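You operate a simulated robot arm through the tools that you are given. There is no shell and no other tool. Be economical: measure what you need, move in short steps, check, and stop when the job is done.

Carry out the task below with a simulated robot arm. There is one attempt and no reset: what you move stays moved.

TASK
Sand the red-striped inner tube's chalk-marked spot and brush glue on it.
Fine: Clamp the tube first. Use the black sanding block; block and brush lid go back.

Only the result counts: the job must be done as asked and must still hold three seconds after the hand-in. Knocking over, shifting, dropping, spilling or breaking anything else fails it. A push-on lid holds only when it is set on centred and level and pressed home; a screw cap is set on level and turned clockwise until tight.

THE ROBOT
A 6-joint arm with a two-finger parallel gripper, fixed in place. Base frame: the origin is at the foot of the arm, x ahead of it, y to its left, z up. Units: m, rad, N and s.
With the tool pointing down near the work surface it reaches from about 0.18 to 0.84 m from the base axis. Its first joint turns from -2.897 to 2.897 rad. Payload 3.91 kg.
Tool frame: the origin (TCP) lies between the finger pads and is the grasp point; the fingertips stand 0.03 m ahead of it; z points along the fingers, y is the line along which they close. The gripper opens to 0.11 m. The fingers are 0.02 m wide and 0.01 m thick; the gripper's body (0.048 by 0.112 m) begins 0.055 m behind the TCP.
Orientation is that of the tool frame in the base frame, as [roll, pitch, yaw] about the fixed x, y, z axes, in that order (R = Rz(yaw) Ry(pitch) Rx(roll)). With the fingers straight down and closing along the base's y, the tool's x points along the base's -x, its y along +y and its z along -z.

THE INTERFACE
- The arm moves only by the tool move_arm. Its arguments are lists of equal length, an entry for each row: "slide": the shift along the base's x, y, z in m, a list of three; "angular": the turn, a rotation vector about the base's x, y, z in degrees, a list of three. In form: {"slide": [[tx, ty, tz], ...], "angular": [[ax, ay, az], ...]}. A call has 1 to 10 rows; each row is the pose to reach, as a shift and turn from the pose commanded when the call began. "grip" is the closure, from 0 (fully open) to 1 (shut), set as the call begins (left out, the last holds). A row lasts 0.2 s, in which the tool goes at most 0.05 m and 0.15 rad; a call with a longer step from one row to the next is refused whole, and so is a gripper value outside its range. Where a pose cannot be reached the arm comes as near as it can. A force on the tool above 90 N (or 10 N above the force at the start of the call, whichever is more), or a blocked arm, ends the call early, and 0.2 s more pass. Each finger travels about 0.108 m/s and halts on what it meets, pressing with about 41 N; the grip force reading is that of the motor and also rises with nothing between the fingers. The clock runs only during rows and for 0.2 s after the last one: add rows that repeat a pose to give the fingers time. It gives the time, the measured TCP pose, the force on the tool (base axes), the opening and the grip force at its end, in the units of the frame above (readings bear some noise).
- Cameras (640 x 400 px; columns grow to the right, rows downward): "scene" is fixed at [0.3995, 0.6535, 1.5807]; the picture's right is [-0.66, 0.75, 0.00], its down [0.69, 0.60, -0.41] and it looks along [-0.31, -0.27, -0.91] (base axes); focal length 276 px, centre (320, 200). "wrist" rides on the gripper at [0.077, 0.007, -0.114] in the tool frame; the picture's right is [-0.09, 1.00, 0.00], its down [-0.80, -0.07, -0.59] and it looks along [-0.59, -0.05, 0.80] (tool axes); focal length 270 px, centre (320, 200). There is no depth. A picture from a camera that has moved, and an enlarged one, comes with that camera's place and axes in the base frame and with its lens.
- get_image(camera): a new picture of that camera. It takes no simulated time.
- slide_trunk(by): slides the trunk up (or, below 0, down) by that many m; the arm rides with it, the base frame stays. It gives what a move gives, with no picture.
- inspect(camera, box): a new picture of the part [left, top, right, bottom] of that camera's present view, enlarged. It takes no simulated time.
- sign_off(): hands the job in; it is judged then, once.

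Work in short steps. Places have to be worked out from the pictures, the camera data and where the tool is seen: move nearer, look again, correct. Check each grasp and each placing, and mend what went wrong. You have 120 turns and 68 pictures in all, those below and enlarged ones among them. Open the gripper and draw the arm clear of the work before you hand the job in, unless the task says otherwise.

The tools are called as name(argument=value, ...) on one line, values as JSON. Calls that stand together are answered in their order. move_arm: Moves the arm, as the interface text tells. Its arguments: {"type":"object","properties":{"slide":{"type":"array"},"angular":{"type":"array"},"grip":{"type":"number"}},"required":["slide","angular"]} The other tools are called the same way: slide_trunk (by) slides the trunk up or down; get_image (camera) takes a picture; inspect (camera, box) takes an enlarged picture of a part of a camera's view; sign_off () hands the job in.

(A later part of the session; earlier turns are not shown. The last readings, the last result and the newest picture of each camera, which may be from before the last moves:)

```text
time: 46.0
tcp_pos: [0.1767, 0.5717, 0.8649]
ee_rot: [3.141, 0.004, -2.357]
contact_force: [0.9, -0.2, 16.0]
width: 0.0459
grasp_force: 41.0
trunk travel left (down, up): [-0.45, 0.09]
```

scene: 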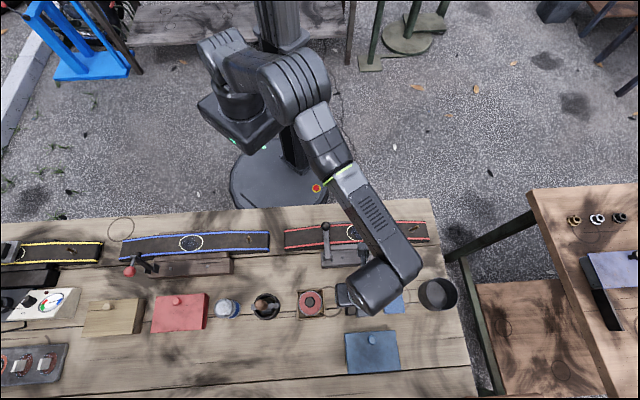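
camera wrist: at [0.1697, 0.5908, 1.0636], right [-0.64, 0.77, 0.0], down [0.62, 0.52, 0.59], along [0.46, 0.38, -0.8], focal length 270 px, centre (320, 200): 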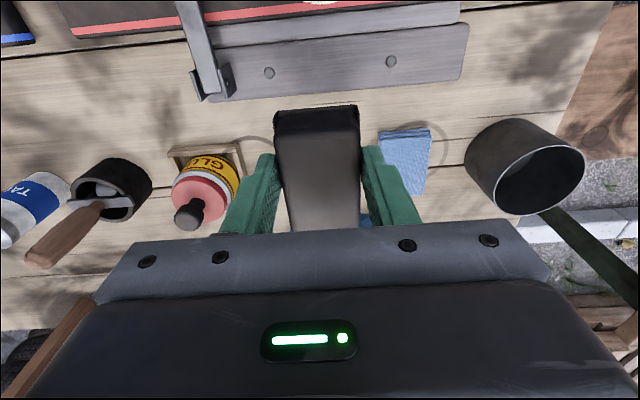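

16 N contact. Stroking here in both directions, moderately.

move_arm(slide=[[0.006, -0.006, 0], [0, 0, 0], [-0.007, 0.007, 0], [-0.014, 0.014, 0], [-0.007, 0.007, 0], [0, 0, 0], [0.006, -0.006, 0], [0, 0, 0], [-0.007, 0.007, 0], [0, 0, 0]], angular=[[0, 0, 0], [0, 0, 0], [0, 0, 0], [0, 0, 0], [0, 0, 0], [0, 0, 0], [0, 0, 0], [0, 0, 0], [0, 0, 0], [0, 0, 0]])

move_arm(slide=[[0, 0, 0.04], [0, 0, 0.085], [0.01, 0.008, 0.13], [0.0152, 0.0197, 0.172]], angular=[[0, 0, 0], [0, 0, 0], [0, 0, 0], [0, 0, 0]])

inspect(camera="wrist", box=[240, 0, 400, 100])

```text
time: 48.2
tcp_pos: [0.1736, 0.5734, 0.8658]
ee_rot: [3.137, 0.004, -2.355]
contact_force: [0.6, 4.9, 29.7]
width: 0.046
grasp_force: 40.8
trunk travel left (down, up): [-0.45, 0.09]
```

```text
time: 49.2
tcp_pos: [0.1907, 0.5911, 1.036]
ee_rot: [3.142, 0.0, -2.356]
contact_force: [-0.7, -0.7, -1.3]
width: 0.0461
grasp_force: 41.4
trunk travel left (down, up): [-0.45, 0.09]
```

```text
4.00 times, centred on (320, 50) of wrist
camera zoom: at [0.1304, 0.5434, 1.1509], right [-0.64, 0.77, 0.0], down [0.62, 0.52, 0.59], along [0.46, 0.38, -0.8], focal length 1081 px, centre (320, 800)
```

zoom: 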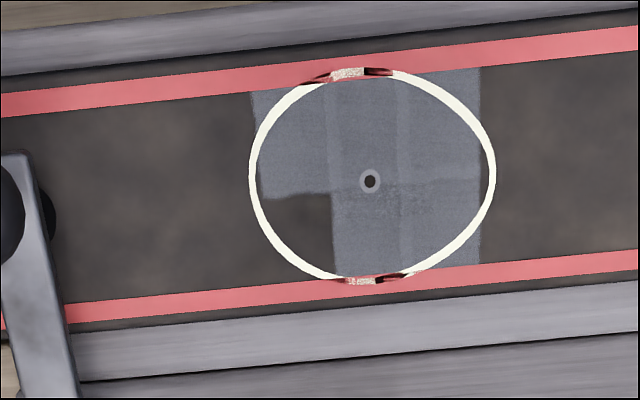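

Still the same. I need to see how the block sits in the grip (it may have pivoted), so I take a full wrist view.

get_image(camera="wrist")

inspect(camera="scene", box=[290, 190, 450, 290])

```text
31 pictures are left
camera wrist: at [0.1304, 0.5434, 1.1509], right [-0.64, 0.77, 0.0], down [0.62, 0.52, 0.59], along [0.46, 0.38, -0.8], focal length 270 px, centre (320, 200)
```

wrist: 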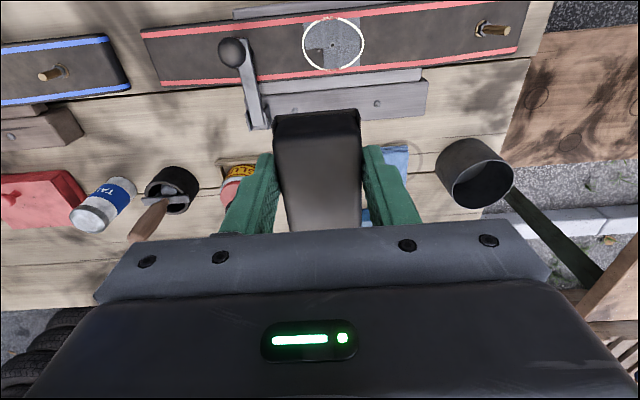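

```text
4.00 times, centred on (370, 240) of scene
camera zoom: at [0.3995, 0.6535, 1.5807], right [-0.66, 0.75, 0.0], down [0.69, 0.6, -0.41], along [-0.31, -0.27, -0.91], focal length 1102 px, centre (120, 40)
```

zoom: 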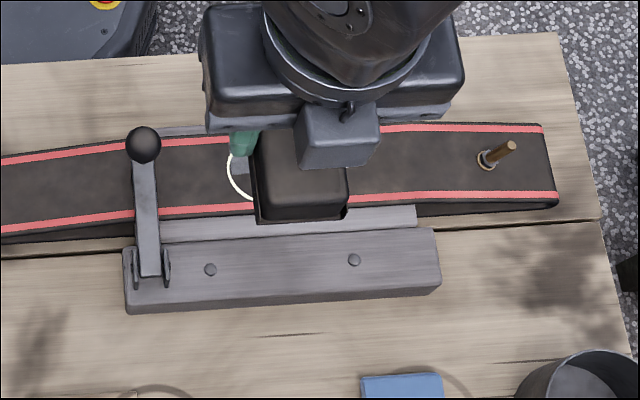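

The block has slid ~8 mm up in the grip but is fairly flat; it seems its clamp-side outer corner never touches. I'll tilt ~6° so that this corner alone presses inside the remaining cell.

move_arm(slide=[[-0.025, -0.013, -0.03], [-0.0527, -0.0271, -0.06], [-0.0527, -0.0271, -0.105], [-0.0527, -0.0271, -0.145], [-0.0527, -0.0271, -0.158], [-0.0527, -0.0271, -0.163]], angular=[[-1.06, 3.18, 0], [-2.12, 6.36, 0], [-2.12, 6.36, 0], [-2.12, 6.36, 0], [-2.12, 6.36, 0], [-2.12, 6.36, 0]])

get_image(camera="wrist")

```text
time: 50.6
tcp_pos: [0.139, 0.5643, 0.8722]
ee_rot: [3.088, -0.104, -2.352]
contact_force: [-0.1, 0.6, -0.5]
width: 0.0461
grasp_force: 41.0
trunk travel left (down, up): [-0.45, 0.09]
```

```text
29 pictures are left
camera wrist: at [0.0909, 0.5206, 0.9949], right [-0.64, 0.77, 0.04], down [0.68, 0.54, 0.5], along [0.36, 0.35, -0.86], focal length 270 px, centre (320, 200)
```

wrist: 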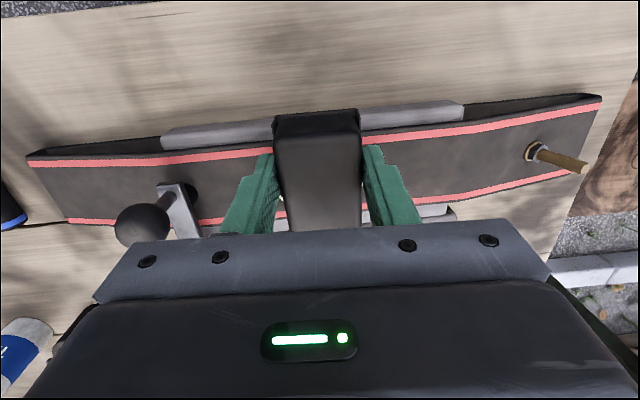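

Near contact; descending in small steps.

move_arm(slide=[[0, 0, -0.002], [0, 0, -0.004]], angular=[[0, 0, 0], [0, 0, 0]])

```text
time: 51.2
tcp_pos: [0.1385, 0.5645, 0.8702]
ee_rot: [3.087, -0.102, -2.352]
contact_force: [-0.3, 0.2, 10.2]
width: 0.046
grasp_force: 41.5
trunk travel left (down, up): [-0.45, 0.09]
```

10 N at the corner, right where predicted. Stroking within the cell.

move_arm(slide=[[0.006, -0.006, -0.0005], [-0.006, 0.006, -0.0005], [0.006, -0.006, -0.0005], [-0.006, 0.006, -0.0005], [0.001, 0.009, -0.0005], [0.009, -0.001, -0.0005], [-0.002, 0.008, -0.0005], [0.0, -0.004, -0.0005], [0.006, 0.006, -0.0005], [0, 0, -0.0005]], angular=[[0, 0, 0], [0, 0, 0], [0, 0, 0], [0, 0, 0], [0, 0, 0], [0, 0, 0], [0, 0, 0], [0, 0, 0], [0, 0, 0], [0, 0, 0]])

move_arm(slide=[[0, 0, 0.04], [0, 0, 0.085], [0.025, 0.013, 0.13], [0.0527, 0.0271, 0.167]], angular=[[0, 0, 0], [0, 0, 0], [1.06, -3.18, 0], [2.12, -6.36, 0]])

inspect(camera="wrist", box=[240, 0, 400, 100])

```text
time: 53.4
tcp_pos: [0.1397, 0.5651, 0.8708]
ee_rot: [3.087, -0.099, -2.354]
contact_force: [4.0, 6.1, 14.6]
width: 0.0462
grasp_force: 41.2
trunk travel left (down, up): [-0.45, 0.09]
```

```text
refused: row 3 steps farther than a row can; nothing moved
```

```text
4.00 times, centred on (320, 50) of wrist
camera zoom: at [0.0923, 0.5208, 0.9917], right [-0.64, 0.77, 0.04], down [0.68, 0.53, 0.51], along [0.36, 0.35, -0.86], focal length 1081 px, centre (320, 800)
```

zoom: 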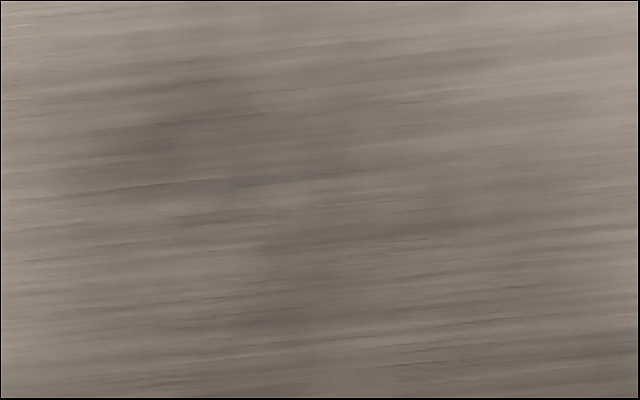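

The lift was refused for a long step; repeating it smaller.

move_arm(slide=[[0, 0, 0.04], [0, 0, 0.08], [0.02, 0.01, 0.115], [0.04, 0.02, 0.145], [0.0527, 0.0271, 0.167]], angular=[[0, 0, 0], [0, 0, 0], [1.06, -3.18, 0], [2.12, -6.36, 0], [2.12, -6.36, 0]])

inspect(camera="wrist", box=[240, 0, 400, 100])

```text
time: 54.6
tcp_pos: [0.1918, 0.5904, 1.0378]
ee_rot: [3.141, 0.0, -2.357]
contact_force: [-0.2, -0.4, -0.6]
width: 0.0462
grasp_force: 41.2
trunk travel left (down, up): [-0.45, 0.09]
```

```text
4.00 times, centred on (320, 50) of wrist
camera zoom: at [0.1309, 0.5423, 1.1517], right [-0.64, 0.77, 0.0], down [0.62, 0.52, 0.59], along [0.46, 0.38, -0.8], focal length 1081 px, centre (320, 800)
```

zoom: 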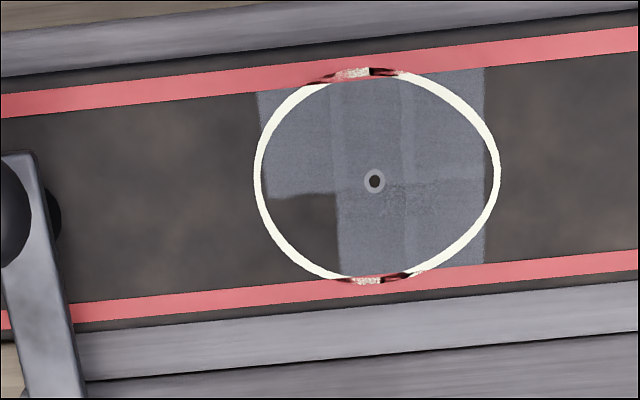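

The cell looks unchanged, so it may be just how the overlay renders. I compare with the untouched blue tube's spot.

inspect(camera="scene", box=[167, 228, 215, 258])

```text
13.33 times, centred on (191, 243) of scene
camera zoom: at [0.3995, 0.6535, 1.5807], right [-0.66, 0.75, 0.0], down [0.69, 0.6, -0.41], along [-0.31, -0.27, -0.91], focal length 3673 px, centre (2040, -373)
```

zoom: 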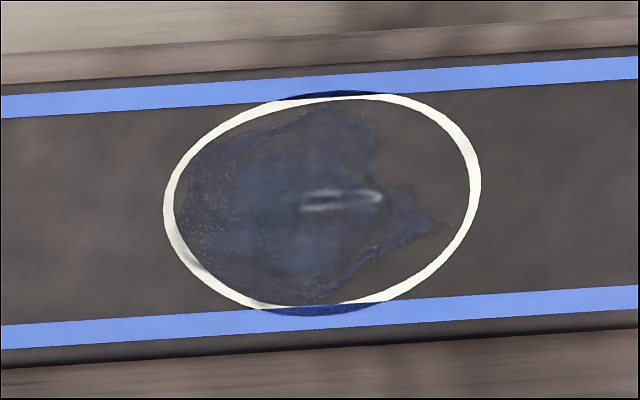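

Unsanded spots show an irregular stain, so the scuff cells are progress marks. I'll swing the arm aside (high, still holding the block) to see the spot from the scene camera.

move_arm(slide=[[0.03, 0.01, 0], [0.06, 0.02, 0], [0.09, 0.03, 0], [0.12, 0.035, 0], [0.15, 0.035, 0], [0.18, 0.035, 0]], angular=[[0, 0, 0], [0, 0, 0], [0, 0, 0], [0, 0, 0], [0, 0, 0], [0, 0, 0]])

inspect(camera="scene", box=[320, 210, 400, 260])

```text
time: 56.0
tcp_pos: [0.371, 0.6263, 1.0364]
ee_rot: [3.141, -0.001, -2.359]
contact_force: [-0.4, 0.4, -1.6]
width: 0.0458
grasp_force: 41.0
trunk travel left (down, up): [-0.45, 0.09]
```

```text
8.00 times, centred on (360, 235) of scene
camera zoom: at [0.3995, 0.6535, 1.5807], right [-0.66, 0.75, 0.0], down [0.69, 0.6, -0.41], along [-0.31, -0.27, -0.91], focal length 2204 px, centre (0, -80)
```

zoom: 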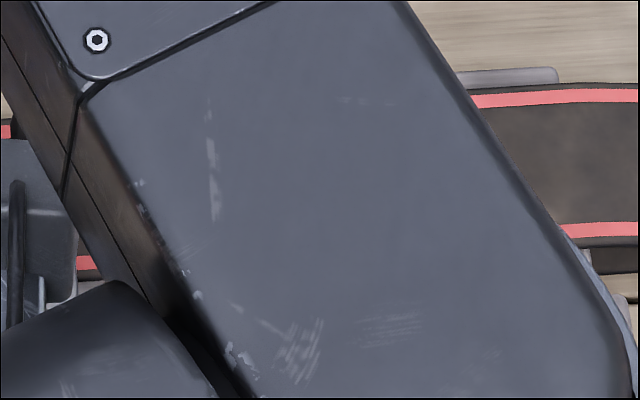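

Occluded. Moving to the opposite side (+s), where the arm won't block the camera's line.

move_arm(slide=[[-0.045, 0.01, 0], [-0.09, 0.02, 0], [-0.135, 0.03, 0], [-0.18, 0.04, 0], [-0.225, 0.05, 0], [-0.27, 0.06, 0], [-0.315, 0.07, 0]], angular=[[0, 0, 0], [0, 0, 0], [0, 0, 0], [0, 0, 0], [0, 0, 0], [0, 0, 0], [0, 0, 0]])

inspect(camera="scene", box=[320, 210, 400, 260])

```text
time: 57.6
tcp_pos: [0.055, 0.6967, 1.0346]
ee_rot: [-3.139, 0.0, -2.358]
contact_force: [0.2, 0.2, -1.9]
width: 0.0461
grasp_force: 41.0
trunk travel left (down, up): [-0.45, 0.09]
```

```text
8.00 times, centred on (360, 235) of scene
camera zoom: at [0.3995, 0.6535, 1.5807], right [-0.66, 0.75, 0.0], down [0.69, 0.6, -0.41], along [-0.31, -0.27, -0.91], focal length 2204 px, centre (0, -80)
```

zoom: 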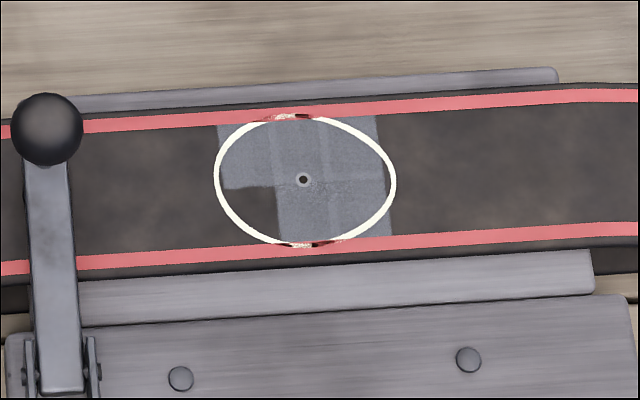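

Same from here, so the cell truly isn't scuffed. I'll press again with a milder tilt (4°/3°), the corner reaching past the cell's far edge so the face covers its centre.

move_arm(slide=[[0.024, -0.033, 0], [0.048, -0.066, 0], [0.072, -0.1, 0], [0.0963, -0.1332, 0], [0.0963, -0.1332, -0.045], [0.0963, -0.1332, -0.09], [0.0963, -0.1332, -0.13], [0.0963, -0.1332, -0.155], [0.0963, -0.1332, -0.163], [0.0963, -0.1332, -0.1655]], angular=[[0, 0, 0], [0, 0, 0], [-0.35, 2.5, 0], [-0.71, 4.95, 0], [-0.71, 4.95, 0], [-0.71, 4.95, 0], [-0.71, 4.95, 0], [-0.71, 4.95, 0], [-0.71, 4.95, 0], [-0.71, 4.95, 0]])

move_arm(slide=[[0, 0, -0.001], [0, 0, -0.002]], angular=[[0, 0, 0], [0, 0, 0]])

```text
time: 59.8
tcp_pos: [0.152, 0.5632, 0.869]
ee_rot: [3.089, -0.069, -2.354]
contact_force: [0.5, -0.6, -0.1]
width: 0.0462
grasp_force: 41.4
trunk travel left (down, up): [-0.45, 0.09]
```

```text
time: 60.4
tcp_pos: [0.1515, 0.5637, 0.869]
ee_rot: [3.089, -0.067, -2.354]
contact_force: [-0.1, -0.2, 4.7]
width: 0.046
grasp_force: 40.9
trunk travel left (down, up): [-0.45, 0.09]
```

Touching (5 N). Adding ~1 mm of press and making longer strokes over the cell.

move_arm(slide=[[0, 0, -0.0012], [0.007, -0.007, -0.0012], [0, 0, -0.0012], [-0.007, 0.007, -0.0012], [-0.014, 0.014, -0.0012], [-0.007, 0.007, -0.0012], [0, 0, -0.0012], [0.007, -0.007, -0.0012], [0, 0, -0.0012], [-0.007, 0.007, -0.0012]], angular=[[0, 0, 0], [0, 0, 0], [0, 0, 0], [0, 0, 0], [0, 0, 0], [0, 0, 0], [0, 0, 0], [0, 0, 0], [0, 0, 0], [0, 0, 0]])

move_arm(slide=[[0.007, -0.007, 0], [0.013, -0.001, 0], [0.005, -0.009, 0], [-0.002, -0.006, 0], [0.007, 0.003, 0], [0.014, 0.0, 0], [0.007, -0.007, 0], [0, 0, 0]], angular=[[0, 0, 0], [0, 0, 0], [0, 0, 0], [0, 0, 0], [0, 0, 0], [0, 0, 0], [0, 0, 0], [0, 0, 0]])

move_arm(slide=[[0, 0, 0.04], [0, 0, 0.08], [0.015, 0.012, 0.115], [0.03, 0.024, 0.145], [0.04, 0.03, 0.168]], angular=[[0, 0, 0], [0, 0, 0], [0.35, -2.5, 0], [0.71, -4.95, 0], [0.71, -4.95, 0]])

inspect(camera="wrist", box=[240, 0, 400, 100])

```text
time: 62.6
tcp_pos: [0.1473, 0.5679, 0.8686]
ee_rot: [3.09, -0.068, -2.356]
contact_force: [10.4, -7.6, 17.6]
width: 0.0463
grasp_force: 41.6
trunk travel left (down, up): [-0.45, 0.09]
```

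```text
time: 64.4
tcp_pos: [0.1459, 0.5677, 0.8682]
ee_rot: [3.091, -0.069, -2.355]
contact_force: [12.2, -6.8, 16.0]
width: 0.0464
grasp_force: 41.0
trunk travel left (down, up): [-0.45, 0.09]
```

```text
time: 65.6
tcp_pos: [0.1832, 0.5989, 1.0367]
ee_rot: [-3.141, 0.001, -2.356]
contact_force: [0.1, 0.2, -1.3]
width: 0.0461
grasp_force: 41.1
trunk travel left (down, up): [-0.45, 0.09]
```

```text
4.00 times, centred on (320, 50) of wrist
camera zoom: at [0.124, 0.5513, 1.15], right [-0.64, 0.77, 0.0], down [0.62, 0.52, 0.59], along [0.46, 0.38, -0.8], focal length 1081 px, centre (320, 800)
```

zoom: 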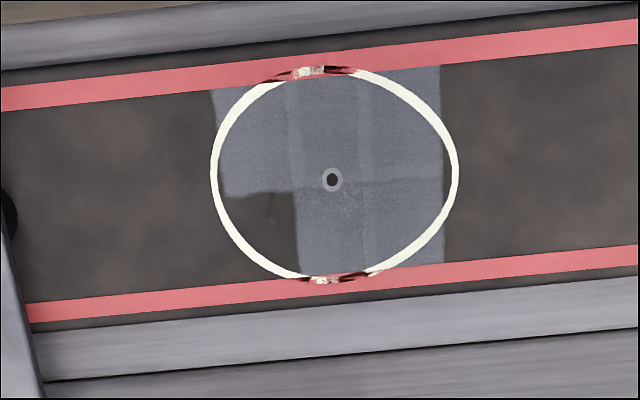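

Comparing with my pre-sanding pictures, that same lower-left region also lacked the stain before sanding, so that cell is simply hidden below the surface; the sanding is complete. Now I return the block to its home.

move_arm(slide=[[0.0276, 0.0196, 0], [0.0552, 0.0392, 0], [0.083, 0.0587, 0], [0.1103, 0.0783, 0], [0.1103, 0.0783, -0.045], [0.1103, 0.0783, -0.09], [0.1103, 0.0783, -0.135], [0.1103, 0.0783, -0.175], [0.1103, 0.0783, -0.2], [0.1103, 0.0783, -0.208]], angular=[[0, 0, 0], [0, 0, 0], [0, 0, 0], [0, 0, 0], [0, 0, 0], [0, 0, 0], [0, 0, 0], [0, 0, 0], [0, 0, 0], [0, 0, 0]])

move_arm(slide=[[0, 0, -0.004], [0, 0, -0.007], [0, 0, -0.009]], angular=[[0, 0, 0], [0, 0, 0], [0, 0, 0]])

get_image(camera="wrist")

```text
time: 67.8
tcp_pos: [0.2961, 0.678, 0.8269]
ee_rot: [-3.14, 0.0, -2.356]
contact_force: [-1.2, -0.8, -1.3]
width: 0.0462
grasp_force: 41.0
trunk travel left (down, up): [-0.45, 0.09]
```

```text
time: 68.6
tcp_pos: [0.2954, 0.6776, 0.8216]
ee_rot: [3.14, 0.004, -2.356]
contact_force: [0.2, -0.9, 17.7]
width: 0.0461
grasp_force: 40.9
trunk travel left (down, up): [-0.45, 0.09]
```

```text
22 pictures are left
camera wrist: at [0.2353, 0.6296, 0.9357], right [-0.64, 0.77, 0.0], down [0.62, 0.51, 0.6], along [0.46, 0.39, -0.8], focal length 270 px, centre (320, 200)
```

wrist: 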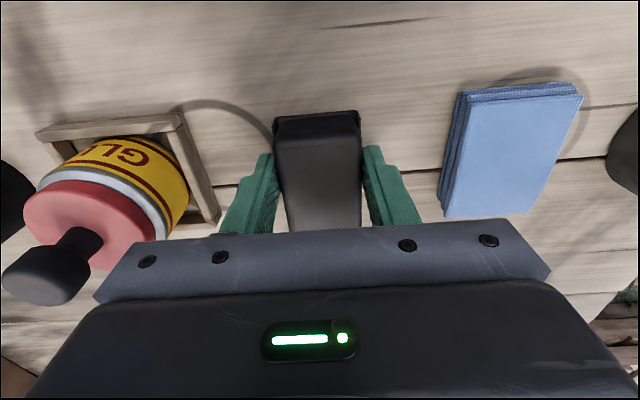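

The block is on the table at its home spot. Releasing and rising.

move_arm(slide=[[0, 0, 0.001], [0, 0, 0.0015], [0, 0, 0.0015], [0, 0, 0.002]], angular=[[0, 0, 0], [0, 0, 0], [0, 0, 0], [0, 0, 0]], grip=0.27)

move_arm(slide=[[0, 0, 0.03], [0, 0, 0.07], [0, 0, 0.11], [0, 0, 0.15], [0.03, -0.03, 0.19], [0.06, -0.06, 0.2]], angular=[[0, 0, 0], [0, 0, 0], [0, 0, 0], [0, 0, 0], [0, 0, 0], [0, 0, 0]])

get_image(camera="wrist")

```text
time: 69.6
tcp_pos: [0.295, 0.6785, 0.8201]
ee_rot: [-3.14, 0.0, -2.356]
contact_force: [0.2, -0.2, -0.9]
width: 0.0806
grasp_force: 0.1
trunk travel left (down, up): [-0.45, 0.09]
```

```text
refused: row 5 steps farther than a row can; nothing moved
```

```text
21 pictures are left
camera wrist: at [0.2355, 0.6302, 0.9348], right [-0.64, 0.77, 0.0], down [0.62, 0.52, 0.59], along [0.46, 0.38, -0.8], focal length 270 px, centre (320, 200)
```

wrist: 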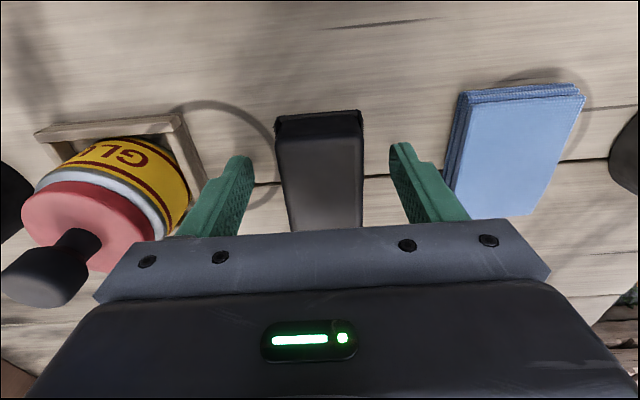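

Released cleanly. Rise straight up, then move over the glue lid's knob (≈0.380, 0.601, 0.86).

move_arm(slide=[[0, 0, 0.04], [0, 0, 0.085], [0, 0, 0.13], [0.03, -0.027, 0.14], [0.06, -0.054, 0.14], [0.085, -0.0775, 0.13], [0.085, -0.0775, 0.1]], angular=[[0, 0, 0], [0, 0, 0], [0, 0, 0], [0, 0, 0], [0, 0, 0], [0, 0, 0], [0, 0, 0]])

get_image(camera="wrist")

```text
time: 71.2
tcp_pos: [0.3805, 0.6014, 0.9184]
ee_rot: [3.141, 0.0, -2.355]
contact_force: [-0.4, 0.8, 0.5]
width: 0.0804
grasp_force: 0.0
trunk travel left (down, up): [-0.45, 0.09]
```

```text
20 pictures are left
camera wrist: at [0.3205, 0.5528, 1.033], right [-0.64, 0.77, 0.0], down [0.62, 0.52, 0.59], along [0.46, 0.38, -0.8], focal length 270 px, centre (320, 200)
```

wrist: 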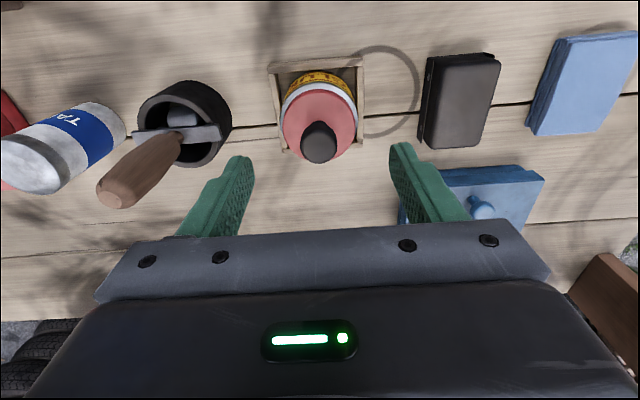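

Knob axis (0.381, 0.602), head top ≈0.87, lid disc ≈0.82. I'll descend to grip the knob and close.

move_arm(slide=[[0.001, 0.001, -0.03], [0.001, 0.001, -0.055], [0.001, 0.001, -0.059]], angular=[[0, 0, 0], [0, 0, 0], [0, 0, 0]])

move_arm(slide=[[0, 0, 0], [0, 0, 0], [0, 0, 0]], angular=[[0, 0, 0], [0, 0, 0], [0, 0, 0]], grip=1)

get_image(camera="wrist")

```text
time: 72.0
tcp_pos: [0.382, 0.6019, 0.8614]
ee_rot: [-3.141, -0.001, -2.357]
contact_force: [-0.6, 0.4, -0.9]
width: 0.0803
grasp_force: 0.0
trunk travel left (down, up): [-0.45, 0.09]
```

```text
time: 72.8
tcp_pos: [0.3812, 0.6021, 0.8615]
ee_rot: [-3.14, 0.0, -2.356]
contact_force: [0.9, 0.0, 0.2]
width: 0.0611
grasp_force: 41.0
trunk travel left (down, up): [-0.45, 0.09]
```

```text
19 pictures are left
camera wrist: at [0.3219, 0.5536, 0.9757], right [-0.64, 0.77, 0.0], down [0.62, 0.52, 0.59], along [0.46, 0.38, -0.8], focal length 270 px, centre (320, 200)
```

wrist: 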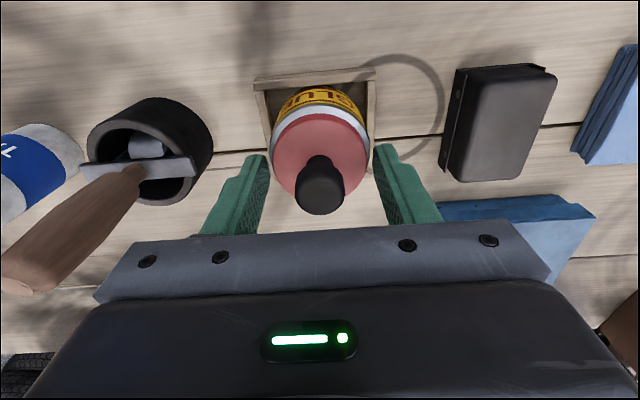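

The fingers closed on the lid's rim (61 mm), not the knob. Opening, raising 1 cm, and closing on the knob.

move_arm(slide=[[0, 0, 0], [0, 0, 0], [0, 0, 0.01], [0, 0, 0.01]], angular=[[0, 0, 0], [0, 0, 0], [0, 0, 0], [0, 0, 0]], grip=0.27)

move_arm(slide=[[0, 0, 0], [0, 0, 0], [0, 0, 0], [0, 0, 0]], angular=[[0, 0, 0], [0, 0, 0], [0, 0, 0], [0, 0, 0]], grip=1)

```text
time: 73.8
tcp_pos: [0.3811, 0.6014, 0.8717]
ee_rot: [-3.141, 0.0, -2.354]
contact_force: [0.1, 0.0, 0.4]
width: 0.0803
grasp_force: 0.0
trunk travel left (down, up): [-0.45, 0.09]
```

```text
time: 74.8
tcp_pos: [0.3816, 0.6024, 0.8705]
ee_rot: [-3.141, 0.0, -2.357]
contact_force: [0.2, -0.1, 0.9]
width: 0.0236
grasp_force: 41.3
trunk travel left (down, up): [-0.45, 0.09]
```

Knob gripped (23.6 mm). Pulling up gently to see whether it's push-on or screw.

move_arm(slide=[[0, 0, 0.002], [0, 0, 0.004]], angular=[[0, 0, 0], [0, 0, 0]])

```text
time: 75.4
tcp_pos: [0.3819, 0.6002, 0.8738]
ee_rot: [3.141, -0.002, -2.356]
contact_force: [-0.6, 0.0, 0.1]
width: 0.0235
grasp_force: 40.7
trunk travel left (down, up): [-0.45, 0.09]
```

move_arm(slide=[[0, 0, 0.01], [0, 0, 0.02]], angular=[[0, 0, 0], [0, 0, 0]])

get_image(camera="wrist")

```text
time: 76.0
tcp_pos: [0.3814, 0.6021, 0.895]
ee_rot: [-3.14, 0.0, -2.357]
contact_force: [-0.4, -0.6, 0.3]
width: 0.0234
grasp_force: 41.3
trunk travel left (down, up): [-0.45, 0.09]
```

```text
18 pictures are left
camera wrist: at [0.3217, 0.5533, 1.0098], right [-0.64, 0.77, 0.0], down [0.62, 0.52, 0.59], along [0.46, 0.38, -0.8], focal length 270 px, centre (320, 200)
```

wrist: 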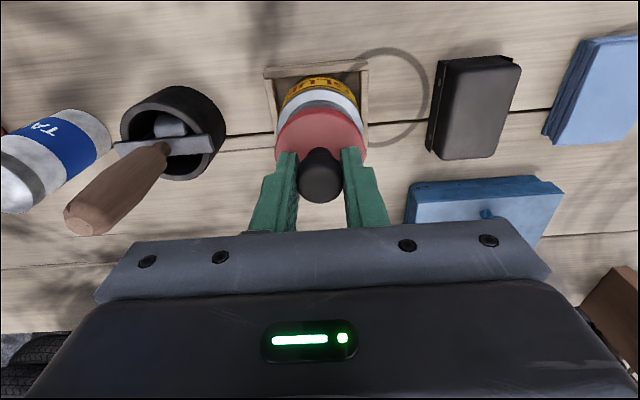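

The lid lifts freely with the gripper. Continue straight up and look at the brush from the scene camera.

move_arm(slide=[[0, 0, 0.025], [0, 0, 0.05], [0, 0, 0.075], [0, 0, 0.1], [0, 0, 0.12]], angular=[[0, 0, 0], [0, 0, 0], [0, 0, 0], [0, 0, 0], [0, 0, 0]])

get_image(camera="wrist")

inspect(camera="scene", box=[250, 240, 410, 340])

```text
time: 77.2
tcp_pos: [0.3812, 0.6021, 1.014]
ee_rot: [-3.141, 0.002, -2.356]
contact_force: [0.0, -0.2, 0.1]
width: 0.0237
grasp_force: 41.0
trunk travel left (down, up): [-0.45, 0.09]
```

```text
17 pictures are left
camera wrist: at [0.3213, 0.5533, 1.1294], right [-0.64, 0.77, 0.0], down [0.62, 0.52, 0.59], along [0.46, 0.38, -0.8], focal length 270 px, centre (320, 200)
```

wrist: 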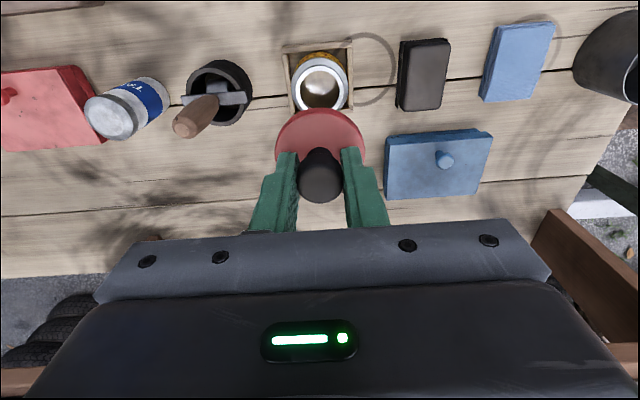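

```text
4.00 times, centred on (330, 290) of scene
camera zoom: at [0.3995, 0.6535, 1.5807], right [-0.66, 0.75, 0.0], down [0.69, 0.6, -0.41], along [-0.31, -0.27, -0.91], focal length 1102 px, centre (280, -160)
```

zoom: 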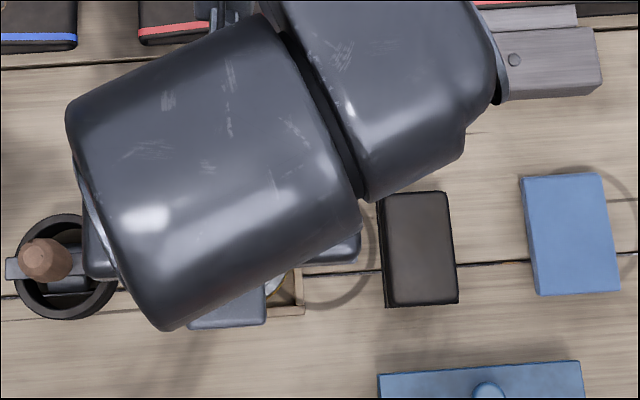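

Lid with brush is off, tin stays put. Moving above the hole at (0.152, 0.577), staying high.

move_arm(slide=[[-0.045, -0.005, 0], [-0.09, -0.01, 0], [-0.135, -0.015, 0], [-0.18, -0.02, 0], [-0.2292, -0.0251, 0], [-0.2292, -0.0251, -0.04], [-0.2292, -0.0251, -0.08]], angular=[[0, 0, 0], [0, 0, 0], [0, 0, 0], [0, 0, 0], [0, 0, 0], [0, 0, 0], [0, 0, 0]])

get_image(camera="wrist")

```text
time: 78.8
tcp_pos: [0.152, 0.5786, 0.9333]
ee_rot: [-3.141, -0.002, -2.356]
contact_force: [-0.9, 0.0, -1.6]
width: 0.0238
grasp_force: 40.7
trunk travel left (down, up): [-0.45, 0.09]
```

```text
15 pictures are left
camera wrist: at [0.0919, 0.5297, 1.0483], right [-0.64, 0.77, 0.0], down [0.62, 0.52, 0.59], along [0.46, 0.38, -0.8], focal length 270 px, centre (320, 200)
```

wrist: 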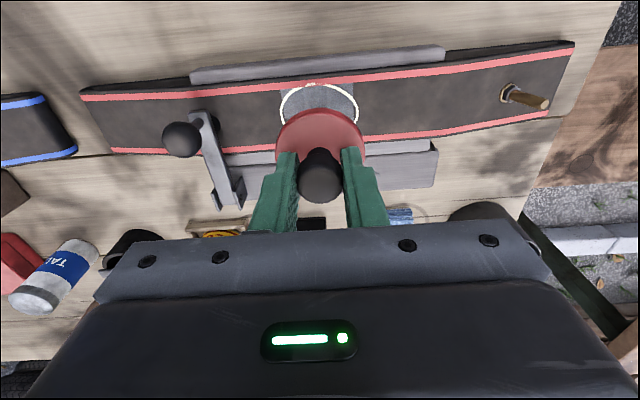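

Aligned over the spot. Descending carefully watching force.

move_arm(slide=[[0, 0, -0.008], [0, 0, -0.014], [0, 0, -0.018], [0, 0, -0.021]], angular=[[0, 0, 0], [0, 0, 0], [0, 0, 0], [0, 0, 0]])

```text
time: 79.8
tcp_pos: [0.152, 0.5759, 0.9135]
ee_rot: [3.141, -0.001, -2.356]
contact_force: [-0.3, -0.5, -0.7]
width: 0.0235
grasp_force: 41.2
trunk travel left (down, up): [-0.45, 0.09]
```

move_arm(slide=[[0, 0, -0.002], [0, 0, -0.004], [0, 0, -0.006]], angular=[[0, 0, 0], [0, 0, 0], [0, 0, 0]])

```text
time: 80.6
tcp_pos: [0.1519, 0.5765, 0.9085]
ee_rot: [-3.14, 0.0, -2.357]
contact_force: [0.1, -0.1, 0.4]
width: 0.0239
grasp_force: 41.4
trunk travel left (down, up): [-0.45, 0.09]
```

move_arm(slide=[[0, 0, -0.002], [0, 0, -0.004], [0, 0, -0.005]], angular=[[0, 0, 0], [0, 0, 0], [0, 0, 0]])

get_image(camera="wrist")

```text
time: 81.4
tcp_pos: [0.1513, 0.5762, 0.9027]
ee_rot: [3.141, 0.0, -2.355]
contact_force: [0.1, 0.9, -0.3]
width: 0.0235
grasp_force: 41.0
trunk travel left (down, up): [-0.45, 0.09]
```

```text
14 pictures are left
camera wrist: at [0.0918, 0.5285, 1.0176], right [-0.64, 0.77, 0.0], down [0.62, 0.52, 0.59], along [0.46, 0.38, -0.8], focal length 270 px, centre (320, 200)
```

wrist: 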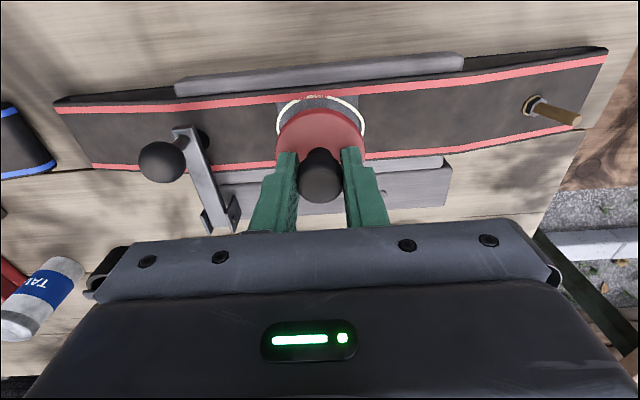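

No contact or glue yet; continuing down.

move_arm(slide=[[0, 0, -0.002], [0, 0, -0.004]], angular=[[0, 0, 0], [0, 0, 0]])

move_arm(slide=[[0, 0, -0.0015], [0, 0, -0.003]], angular=[[0, 0, 0], [0, 0, 0]])

```text
time: 82.0
tcp_pos: [0.1521, 0.5767, 0.8996]
ee_rot: [3.141, -0.001, -2.357]
contact_force: [0.0, 0.0, -0.6]
width: 0.0235
grasp_force: 41.4
trunk travel left (down, up): [-0.45, 0.09]
```

```text
time: 82.6
tcp_pos: [0.1518, 0.5764, 0.8977]
ee_rot: [3.14, 0.002, -2.357]
contact_force: [1.0, -0.7, 8.1]
width: 0.0237
grasp_force: 40.9
trunk travel left (down, up): [-0.45, 0.09]
```

The brush tip touches at TCP z≈0.8985 with 8 N. Brushing a raster over the whole oval.

move_arm(slide=[[0.0071, -0.0071, 0], [0.0156, -0.0156, 0], [0.0198, -0.0057, 0], [0.0127, 0.0042, 0], [0.0028, 0.0141, 0], [-0.0078, 0.0205, 0], [-0.0163, 0.0163, 0], [-0.0057, 0.0057, 0], [-0.0205, 0.0078, 0], [-0.0141, -0.0028, 0]], angular=[[0, 0, 0], [0, 0, 0], [0, 0, 0], [0, 0, 0], [0, 0, 0], [0, 0, 0], [0, 0, 0], [0, 0, 0], [0, 0, 0], [0, 0, 0]])

move_arm(slide=[[0.0099, -0.0099, 0], [0.0198, -0.017, 0], [0.0184, -0.0071, 0], [0.0113, 0, 0], [0.0028, 0.0085, 0], [0.0092, 0.0149, 0], [0.0177, 0.0064, 0], [0.0262, -0.0021, 0], [0.0141, 0.0028, 0]], angular=[[0, 0, 0], [0, 0, 0], [0, 0, 0], [0, 0, 0], [0, 0, 0], [0, 0, 0], [0, 0, 0], [0, 0, 0], [0, 0, 0]])

move_arm(slide=[[0, 0, 0.03], [0, 0, 0.075], [0.02, 0.015, 0.11], [0.035, 0.025, 0.145]], angular=[[0, 0, 0], [0, 0, 0], [0, 0, 0], [0, 0, 0]])

inspect(camera="wrist", box=[240, 0, 400, 100])

```text
time: 84.8
tcp_pos: [0.1358, 0.5727, 0.8973]
ee_rot: [-3.141, -0.001, -2.354]
contact_force: [-4.4, 6.6, 13.8]
width: 0.0239
grasp_force: 41.2
trunk travel left (down, up): [-0.45, 0.09]
```

```text
time: 86.8
tcp_pos: [0.1536, 0.5754, 0.896]
ee_rot: [-3.138, -0.002, -2.355]
contact_force: [10.9, -2.8, 12.0]
width: 0.0238
grasp_force: 41.4
trunk travel left (down, up): [-0.45, 0.09]
```

```text
time: 87.8
tcp_pos: [0.1886, 0.6007, 1.0408]
ee_rot: [3.142, -0.002, -2.356]
contact_force: [0.2, 0.7, -0.9]
width: 0.0234
grasp_force: 41.2
trunk travel left (down, up): [-0.45, 0.09]
```

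```text
4.00 times, centred on (320, 50) of wrist
camera zoom: at [0.1279, 0.5531, 1.1555], right [-0.64, 0.77, 0.0], down [0.62, 0.52, 0.59], along [0.46, 0.38, -0.8], focal length 1081 px, centre (320, 800)
```

zoom: 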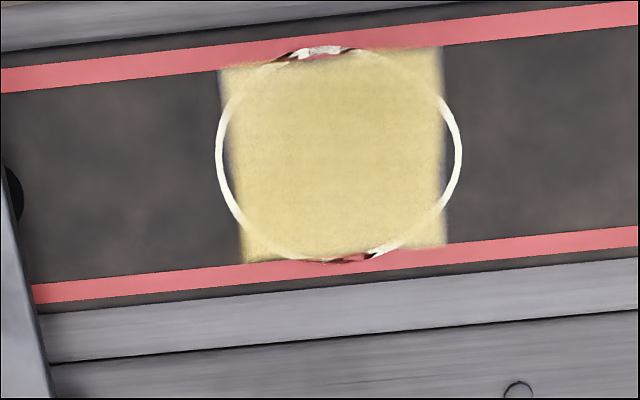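

The glue covers the entire spot. Now carrying the lid back above the tin.

move_arm(slide=[[0.045, 0.0005, 0], [0.09, 0.001, 0], [0.135, 0.0015, 0], [0.18, 0.0017, 0], [0.193, 0.0017, -0.02], [0.193, 0.0017, -0.027], [0.193, 0.0017, -0.027]], angular=[[0, 0, 0], [0, 0, 0], [0, 0, 0], [0, 0, 0], [0, 0, 0], [0, 0, 0], [0, 0, 0]])

get_image(camera="wrist")

```text
time: 89.4
tcp_pos: [0.381, 0.6033, 1.0128]
ee_rot: [3.141, 0.001, -2.356]
contact_force: [0.1, -0.6, -0.8]
width: 0.0239
grasp_force: 40.8
trunk travel left (down, up): [-0.45, 0.09]
```

```text
12 pictures are left
camera wrist: at [0.3209, 0.5555, 1.1285], right [-0.64, 0.77, 0.0], down [0.62, 0.52, 0.59], along [0.46, 0.38, -0.8], focal length 270 px, centre (320, 200)
```

wrist: 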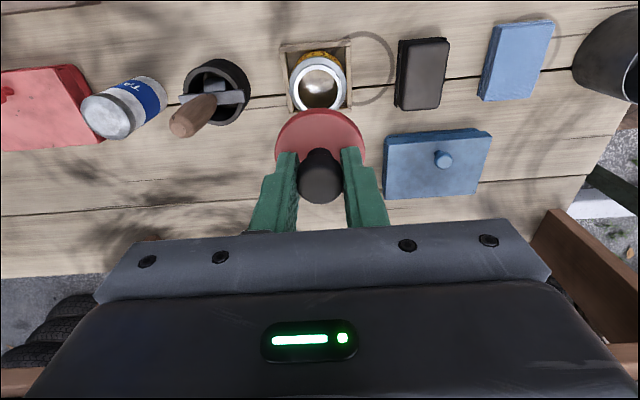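

Lid looks level and aligned. Descending with the brush into the tin, monitoring force.

move_arm(slide=[[0.0005, -0.001, -0.03], [0.0005, -0.001, -0.06], [0.0005, -0.001, -0.09], [0.0005, -0.001, -0.115], [0.0005, -0.001, -0.13], [0.0005, -0.001, -0.136]], angular=[[0, 0, 0], [0, 0, 0], [0, 0, 0], [0, 0, 0], [0, 0, 0], [0, 0, 0]])

get_image(camera="wrist")

```text
time: 90.8
tcp_pos: [0.3813, 0.6027, 0.8786]
ee_rot: [3.14, 0.0, -2.356]
contact_force: [1.0, 0.5, -0.1]
width: 0.0236
grasp_force: 41.2
trunk travel left (down, up): [-0.45, 0.09]
```

```text
11 pictures are left
camera wrist: at [0.3205, 0.5542, 0.9921], right [-0.64, 0.77, 0.0], down [0.62, 0.52, 0.59], along [0.46, 0.38, -0.8], focal length 270 px, centre (320, 200)
```

wrist: 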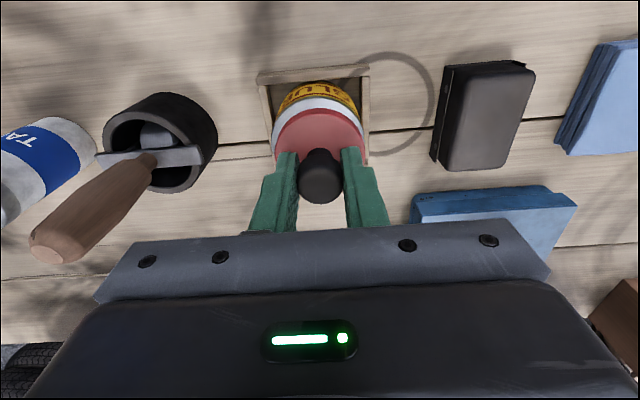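

Centred, no contact. Lowering onto the tin and pressing.

move_arm(slide=[[0, 0, -0.004], [0, 0, -0.007], [0, 0, -0.009]], angular=[[0, 0, 0], [0, 0, 0], [0, 0, 0]])

```text
time: 91.6
tcp_pos: [0.3806, 0.6021, 0.87]
ee_rot: [-3.141, 0.002, -2.357]
contact_force: [-0.2, 0.4, 8.2]
width: 0.0237
grasp_force: 41.1
trunk travel left (down, up): [-0.45, 0.09]
```

move_arm(slide=[[0, 0, -0.002], [0, 0, -0.004], [0, 0, -0.005], [0, 0, -0.005]], angular=[[0, 0, 0], [0, 0, 0], [0, 0, 0], [0, 0, 0]])

```text
time: 92.6
tcp_pos: [0.3799, 0.602, 0.8705]
ee_rot: [3.14, 0.011, -2.355]
contact_force: [3.0, 5.5, 46.7]
width: 0.0234
grasp_force: 40.7
trunk travel left (down, up): [-0.45, 0.09]
```

Seated at the original height with 47 N. Unload, open, and rise to check.

move_arm(slide=[[0, 0, 0.004], [0, 0, 0.005]], angular=[[0, 0, 0], [0, 0, 0]])

move_arm(slide=[[0, 0, 0], [0, 0, 0], [0, 0, 0], [0, 0, 0.02], [0, 0, 0.05], [0, 0, 0.05]], angular=[[0, 0, 0], [0, 0, 0], [0, 0, 0], [0, 0, 0], [0, 0, 0], [0, 0, 0]], grip=0.27)

get_image(camera="wrist")

```text
time: 93.2
tcp_pos: [0.3813, 0.6019, 0.8707]
ee_rot: [3.141, 0.003, -2.357]
contact_force: [5.0, 9.2, 27.2]
width: 0.0236
grasp_force: 40.8
trunk travel left (down, up): [-0.45, 0.09]
```

```text
time: 94.6
tcp_pos: [0.3809, 0.6036, 0.9189]
ee_rot: [-3.141, 0.0, -2.357]
contact_force: [-0.4, 0.4, 0.6]
width: 0.0802
grasp_force: 0.0
trunk travel left (down, up): [-0.45, 0.09]
```

```text
10 pictures are left
camera wrist: at [0.3207, 0.5545, 1.0337], right [-0.64, 0.77, 0.0], down [0.62, 0.52, 0.59], along [0.46, 0.38, -0.8], focal length 270 px, centre (320, 200)
```

wrist: 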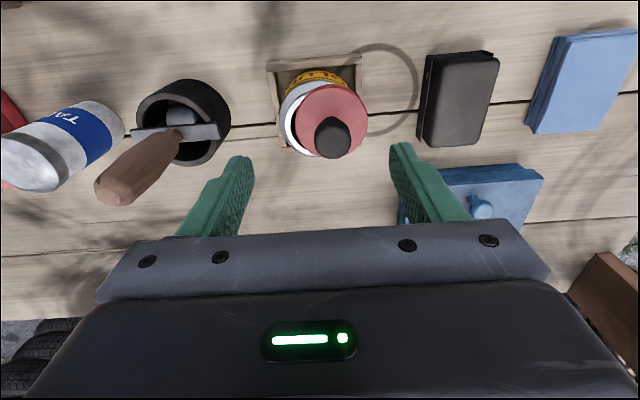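

The lid now sits off-centre toward +s. Zooming in to see its posture.

inspect(camera="wrist", box=[250, 40, 394, 130])

inspect(camera="wrist", box=[256, 80, 400, 170])

```text
4.44 times, centred on (322, 85) of wrist
camera zoom: at [0.3207, 0.5545, 1.0337], right [-0.64, 0.77, 0.0], down [0.62, 0.52, 0.59], along [0.46, 0.38, -0.8], focal length 1201 px, centre (311, 711)
```

zoom: 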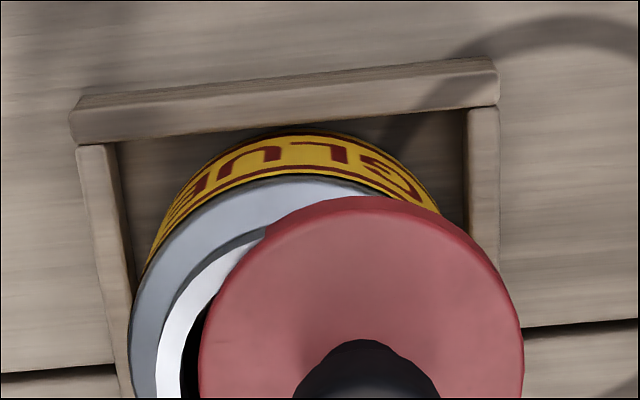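

```text
4.44 times, centred on (328, 125) of wrist
camera zoom: at [0.3207, 0.5545, 1.0337], right [-0.64, 0.77, 0.0], down [0.62, 0.52, 0.59], along [0.46, 0.38, -0.8], focal length 1201 px, centre (284, 533)
```

zoom: 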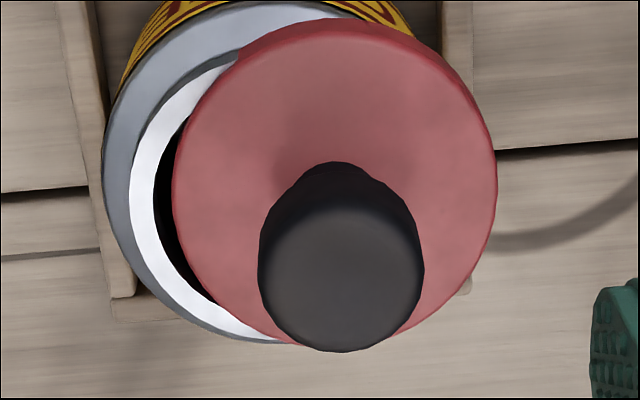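

The lid evidently pivoted in the grip about the finger axis while brushing, so it sat tilted and slid. I'll turn the gripper 90° so the fingers close along the other axis, uprighting the knob.

move_arm(slide=[[-0.005, 0.002, 0.015], [-0.01, 0.0035, 0.03], [-0.01, 0.0035, 0.03], [-0.01, 0.0035, 0.03], [-0.01, 0.0035, 0.03], [-0.01, 0.0035, 0.03], [-0.01, 0.0035, 0.03], [-0.01, 0.0035, 0.03], [-0.01, 0.0035, 0.03], [-0.01, 0.0035, 0.03]], angular=[[0, 0, 8], [0, 0, 16], [0, 0, 24], [0, 0, 32], [0, 0, 40], [0, 0, 48], [0, 0, 56], [0, 0, 64], [0, 0, 72], [0, 0, 80]])

move_arm(slide=[[0, 0, 0], [0, 0, 0]], angular=[[0, 0, 8], [0, 0, 10]])

get_image(camera="wrist")

```text
time: 96.8
tcp_pos: [0.371, 0.6059, 0.9485]
ee_rot: [3.141, -0.001, -0.958]
contact_force: [0.7, 0.0, -0.4]
width: 0.0804
grasp_force: 0.0
trunk travel left (down, up): [-0.45, 0.09]
```

```text
time: 97.4
tcp_pos: [0.3696, 0.6061, 0.9487]
ee_rot: [3.142, 0.001, -0.784]
contact_force: [0.5, 1.3, -0.1]
width: 0.0804
grasp_force: 0.1
trunk travel left (down, up): [-0.45, 0.09]
```

```text
7 pictures are left
camera wrist: at [0.4194, 0.5482, 1.0637], right [-0.77, -0.64, 0.0], down [-0.52, 0.62, 0.59], along [-0.38, 0.46, -0.8], focal length 270 px, centre (320, 200)
```

wrist: 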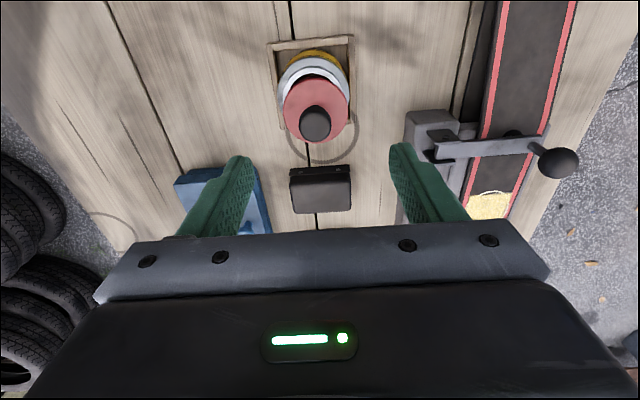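

Knob top is at ≈(0.3725, 0.609). Descend around it with fingers along the d axis and close.

move_arm(slide=[[0.0028, 0.0032, -0.035], [0.0028, 0.0032, -0.07], [0.0028, 0.0032, -0.074], [0.0028, 0.0032, -0.074]], angular=[[0, 0, 0], [0, 0, 0], [0, 0, 0], [0, 0, 0]])

move_arm(slide=[[0, 0, 0], [0, 0, 0], [0, 0, 0], [0, 0, 0]], angular=[[0, 0, 0], [0, 0, 0], [0, 0, 0], [0, 0, 0]], grip=1)

```text
time: 98.4
tcp_pos: [0.3742, 0.6079, 0.8752]
ee_rot: [-3.141, 0.001, -0.785]
contact_force: [-0.6, 0.8, -0.3]
width: 0.0807
grasp_force: 0.0
trunk travel left (down, up): [-0.45, 0.09]
```

```text
time: 99.4
tcp_pos: [0.3733, 0.6093, 0.8738]
ee_rot: [-3.141, 0.0, -0.784]
contact_force: [-0.1, 0.7, -0.3]
width: 0.0236
grasp_force: 40.8
trunk travel left (down, up): [-0.45, 0.09]
```

Knob gripped flush at 23.6 mm. Lifting clear to check lid vs tin.

move_arm(slide=[[0, 0, 0.015], [0, 0, 0.04], [0, 0, 0.07], [0, 0, 0.1], [0, 0, 0.1]], angular=[[0, 0, 0], [0, 0, 0], [0, 0, 0], [0, 0, 0], [0, 0, 0]])

get_image(camera="wrist")

```text
time: 100.6
tcp_pos: [0.3725, 0.6088, 0.9732]
ee_rot: [3.141, 0.002, -0.785]
contact_force: [-0.3, -0.3, -0.6]
width: 0.0238
grasp_force: 41.1
trunk travel left (down, up): [-0.45, 0.09]
```

```text
6 pictures are left
camera wrist: at [0.4217, 0.5512, 1.0896], right [-0.77, -0.64, 0.0], down [-0.52, 0.62, 0.59], along [-0.38, 0.46, -0.8], focal length 270 px, centre (320, 200)
```

wrist: 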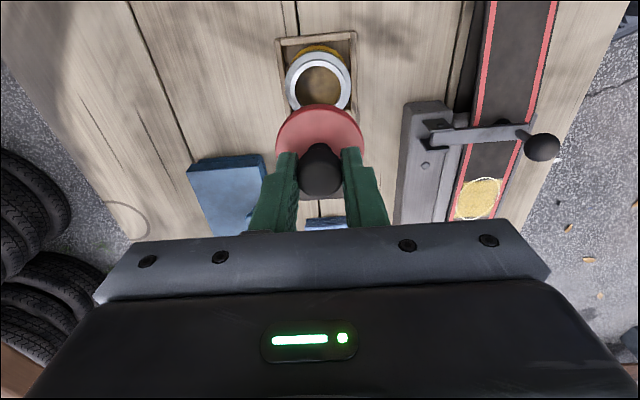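

Tin is still at its place (≈0.382, 0.603). Moving the lid over its axis and lowering to just above seating.

move_arm(slide=[[0.0086, -0.0059, 0], [0.0086, -0.0059, -0.03], [0.0086, -0.0059, -0.06], [0.0086, -0.0059, -0.085], [0.0086, -0.0059, -0.091], [0.0086, -0.0059, -0.091]], angular=[[0, 0, 0], [0, 0, 0], [0, 0, 0], [0, 0, 0], [0, 0, 0], [0, 0, 0]])

inspect(camera="wrist", box=[240, 60, 400, 160])

```text
time: 102.0
tcp_pos: [0.3823, 0.6033, 0.8836]
ee_rot: [3.141, -0.001, -0.786]
contact_force: [0.2, -0.3, -0.7]
width: 0.0235
grasp_force: 40.6
trunk travel left (down, up): [-0.45, 0.09]
```

```text
4.00 times, centred on (320, 110) of wrist
camera zoom: at [0.4311, 0.5454, 0.9985], right [-0.77, -0.64, 0.0], down [-0.52, 0.62, 0.59], along [-0.38, 0.46, -0.8], focal length 1081 px, centre (320, 560)
```

zoom: 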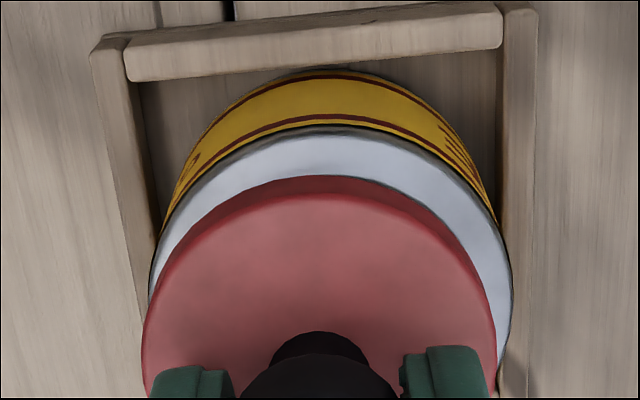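

Lid is ~1.5 mm too far outward relative to the rim. Correcting that and lowering to contact.

move_arm(slide=[[-0.0011, -0.001, -0.003], [-0.0011, -0.001, -0.006], [-0.0011, -0.001, -0.008], [-0.0011, -0.001, -0.0095]], angular=[[0, 0, 0], [0, 0, 0], [0, 0, 0], [0, 0, 0]])

```text
time: 103.0
tcp_pos: [0.3811, 0.6017, 0.8757]
ee_rot: [-3.141, 0.001, -0.785]
contact_force: [0.7, 0.2, 1.6]
width: 0.0237
grasp_force: 41.0
trunk travel left (down, up): [-0.45, 0.09]
```

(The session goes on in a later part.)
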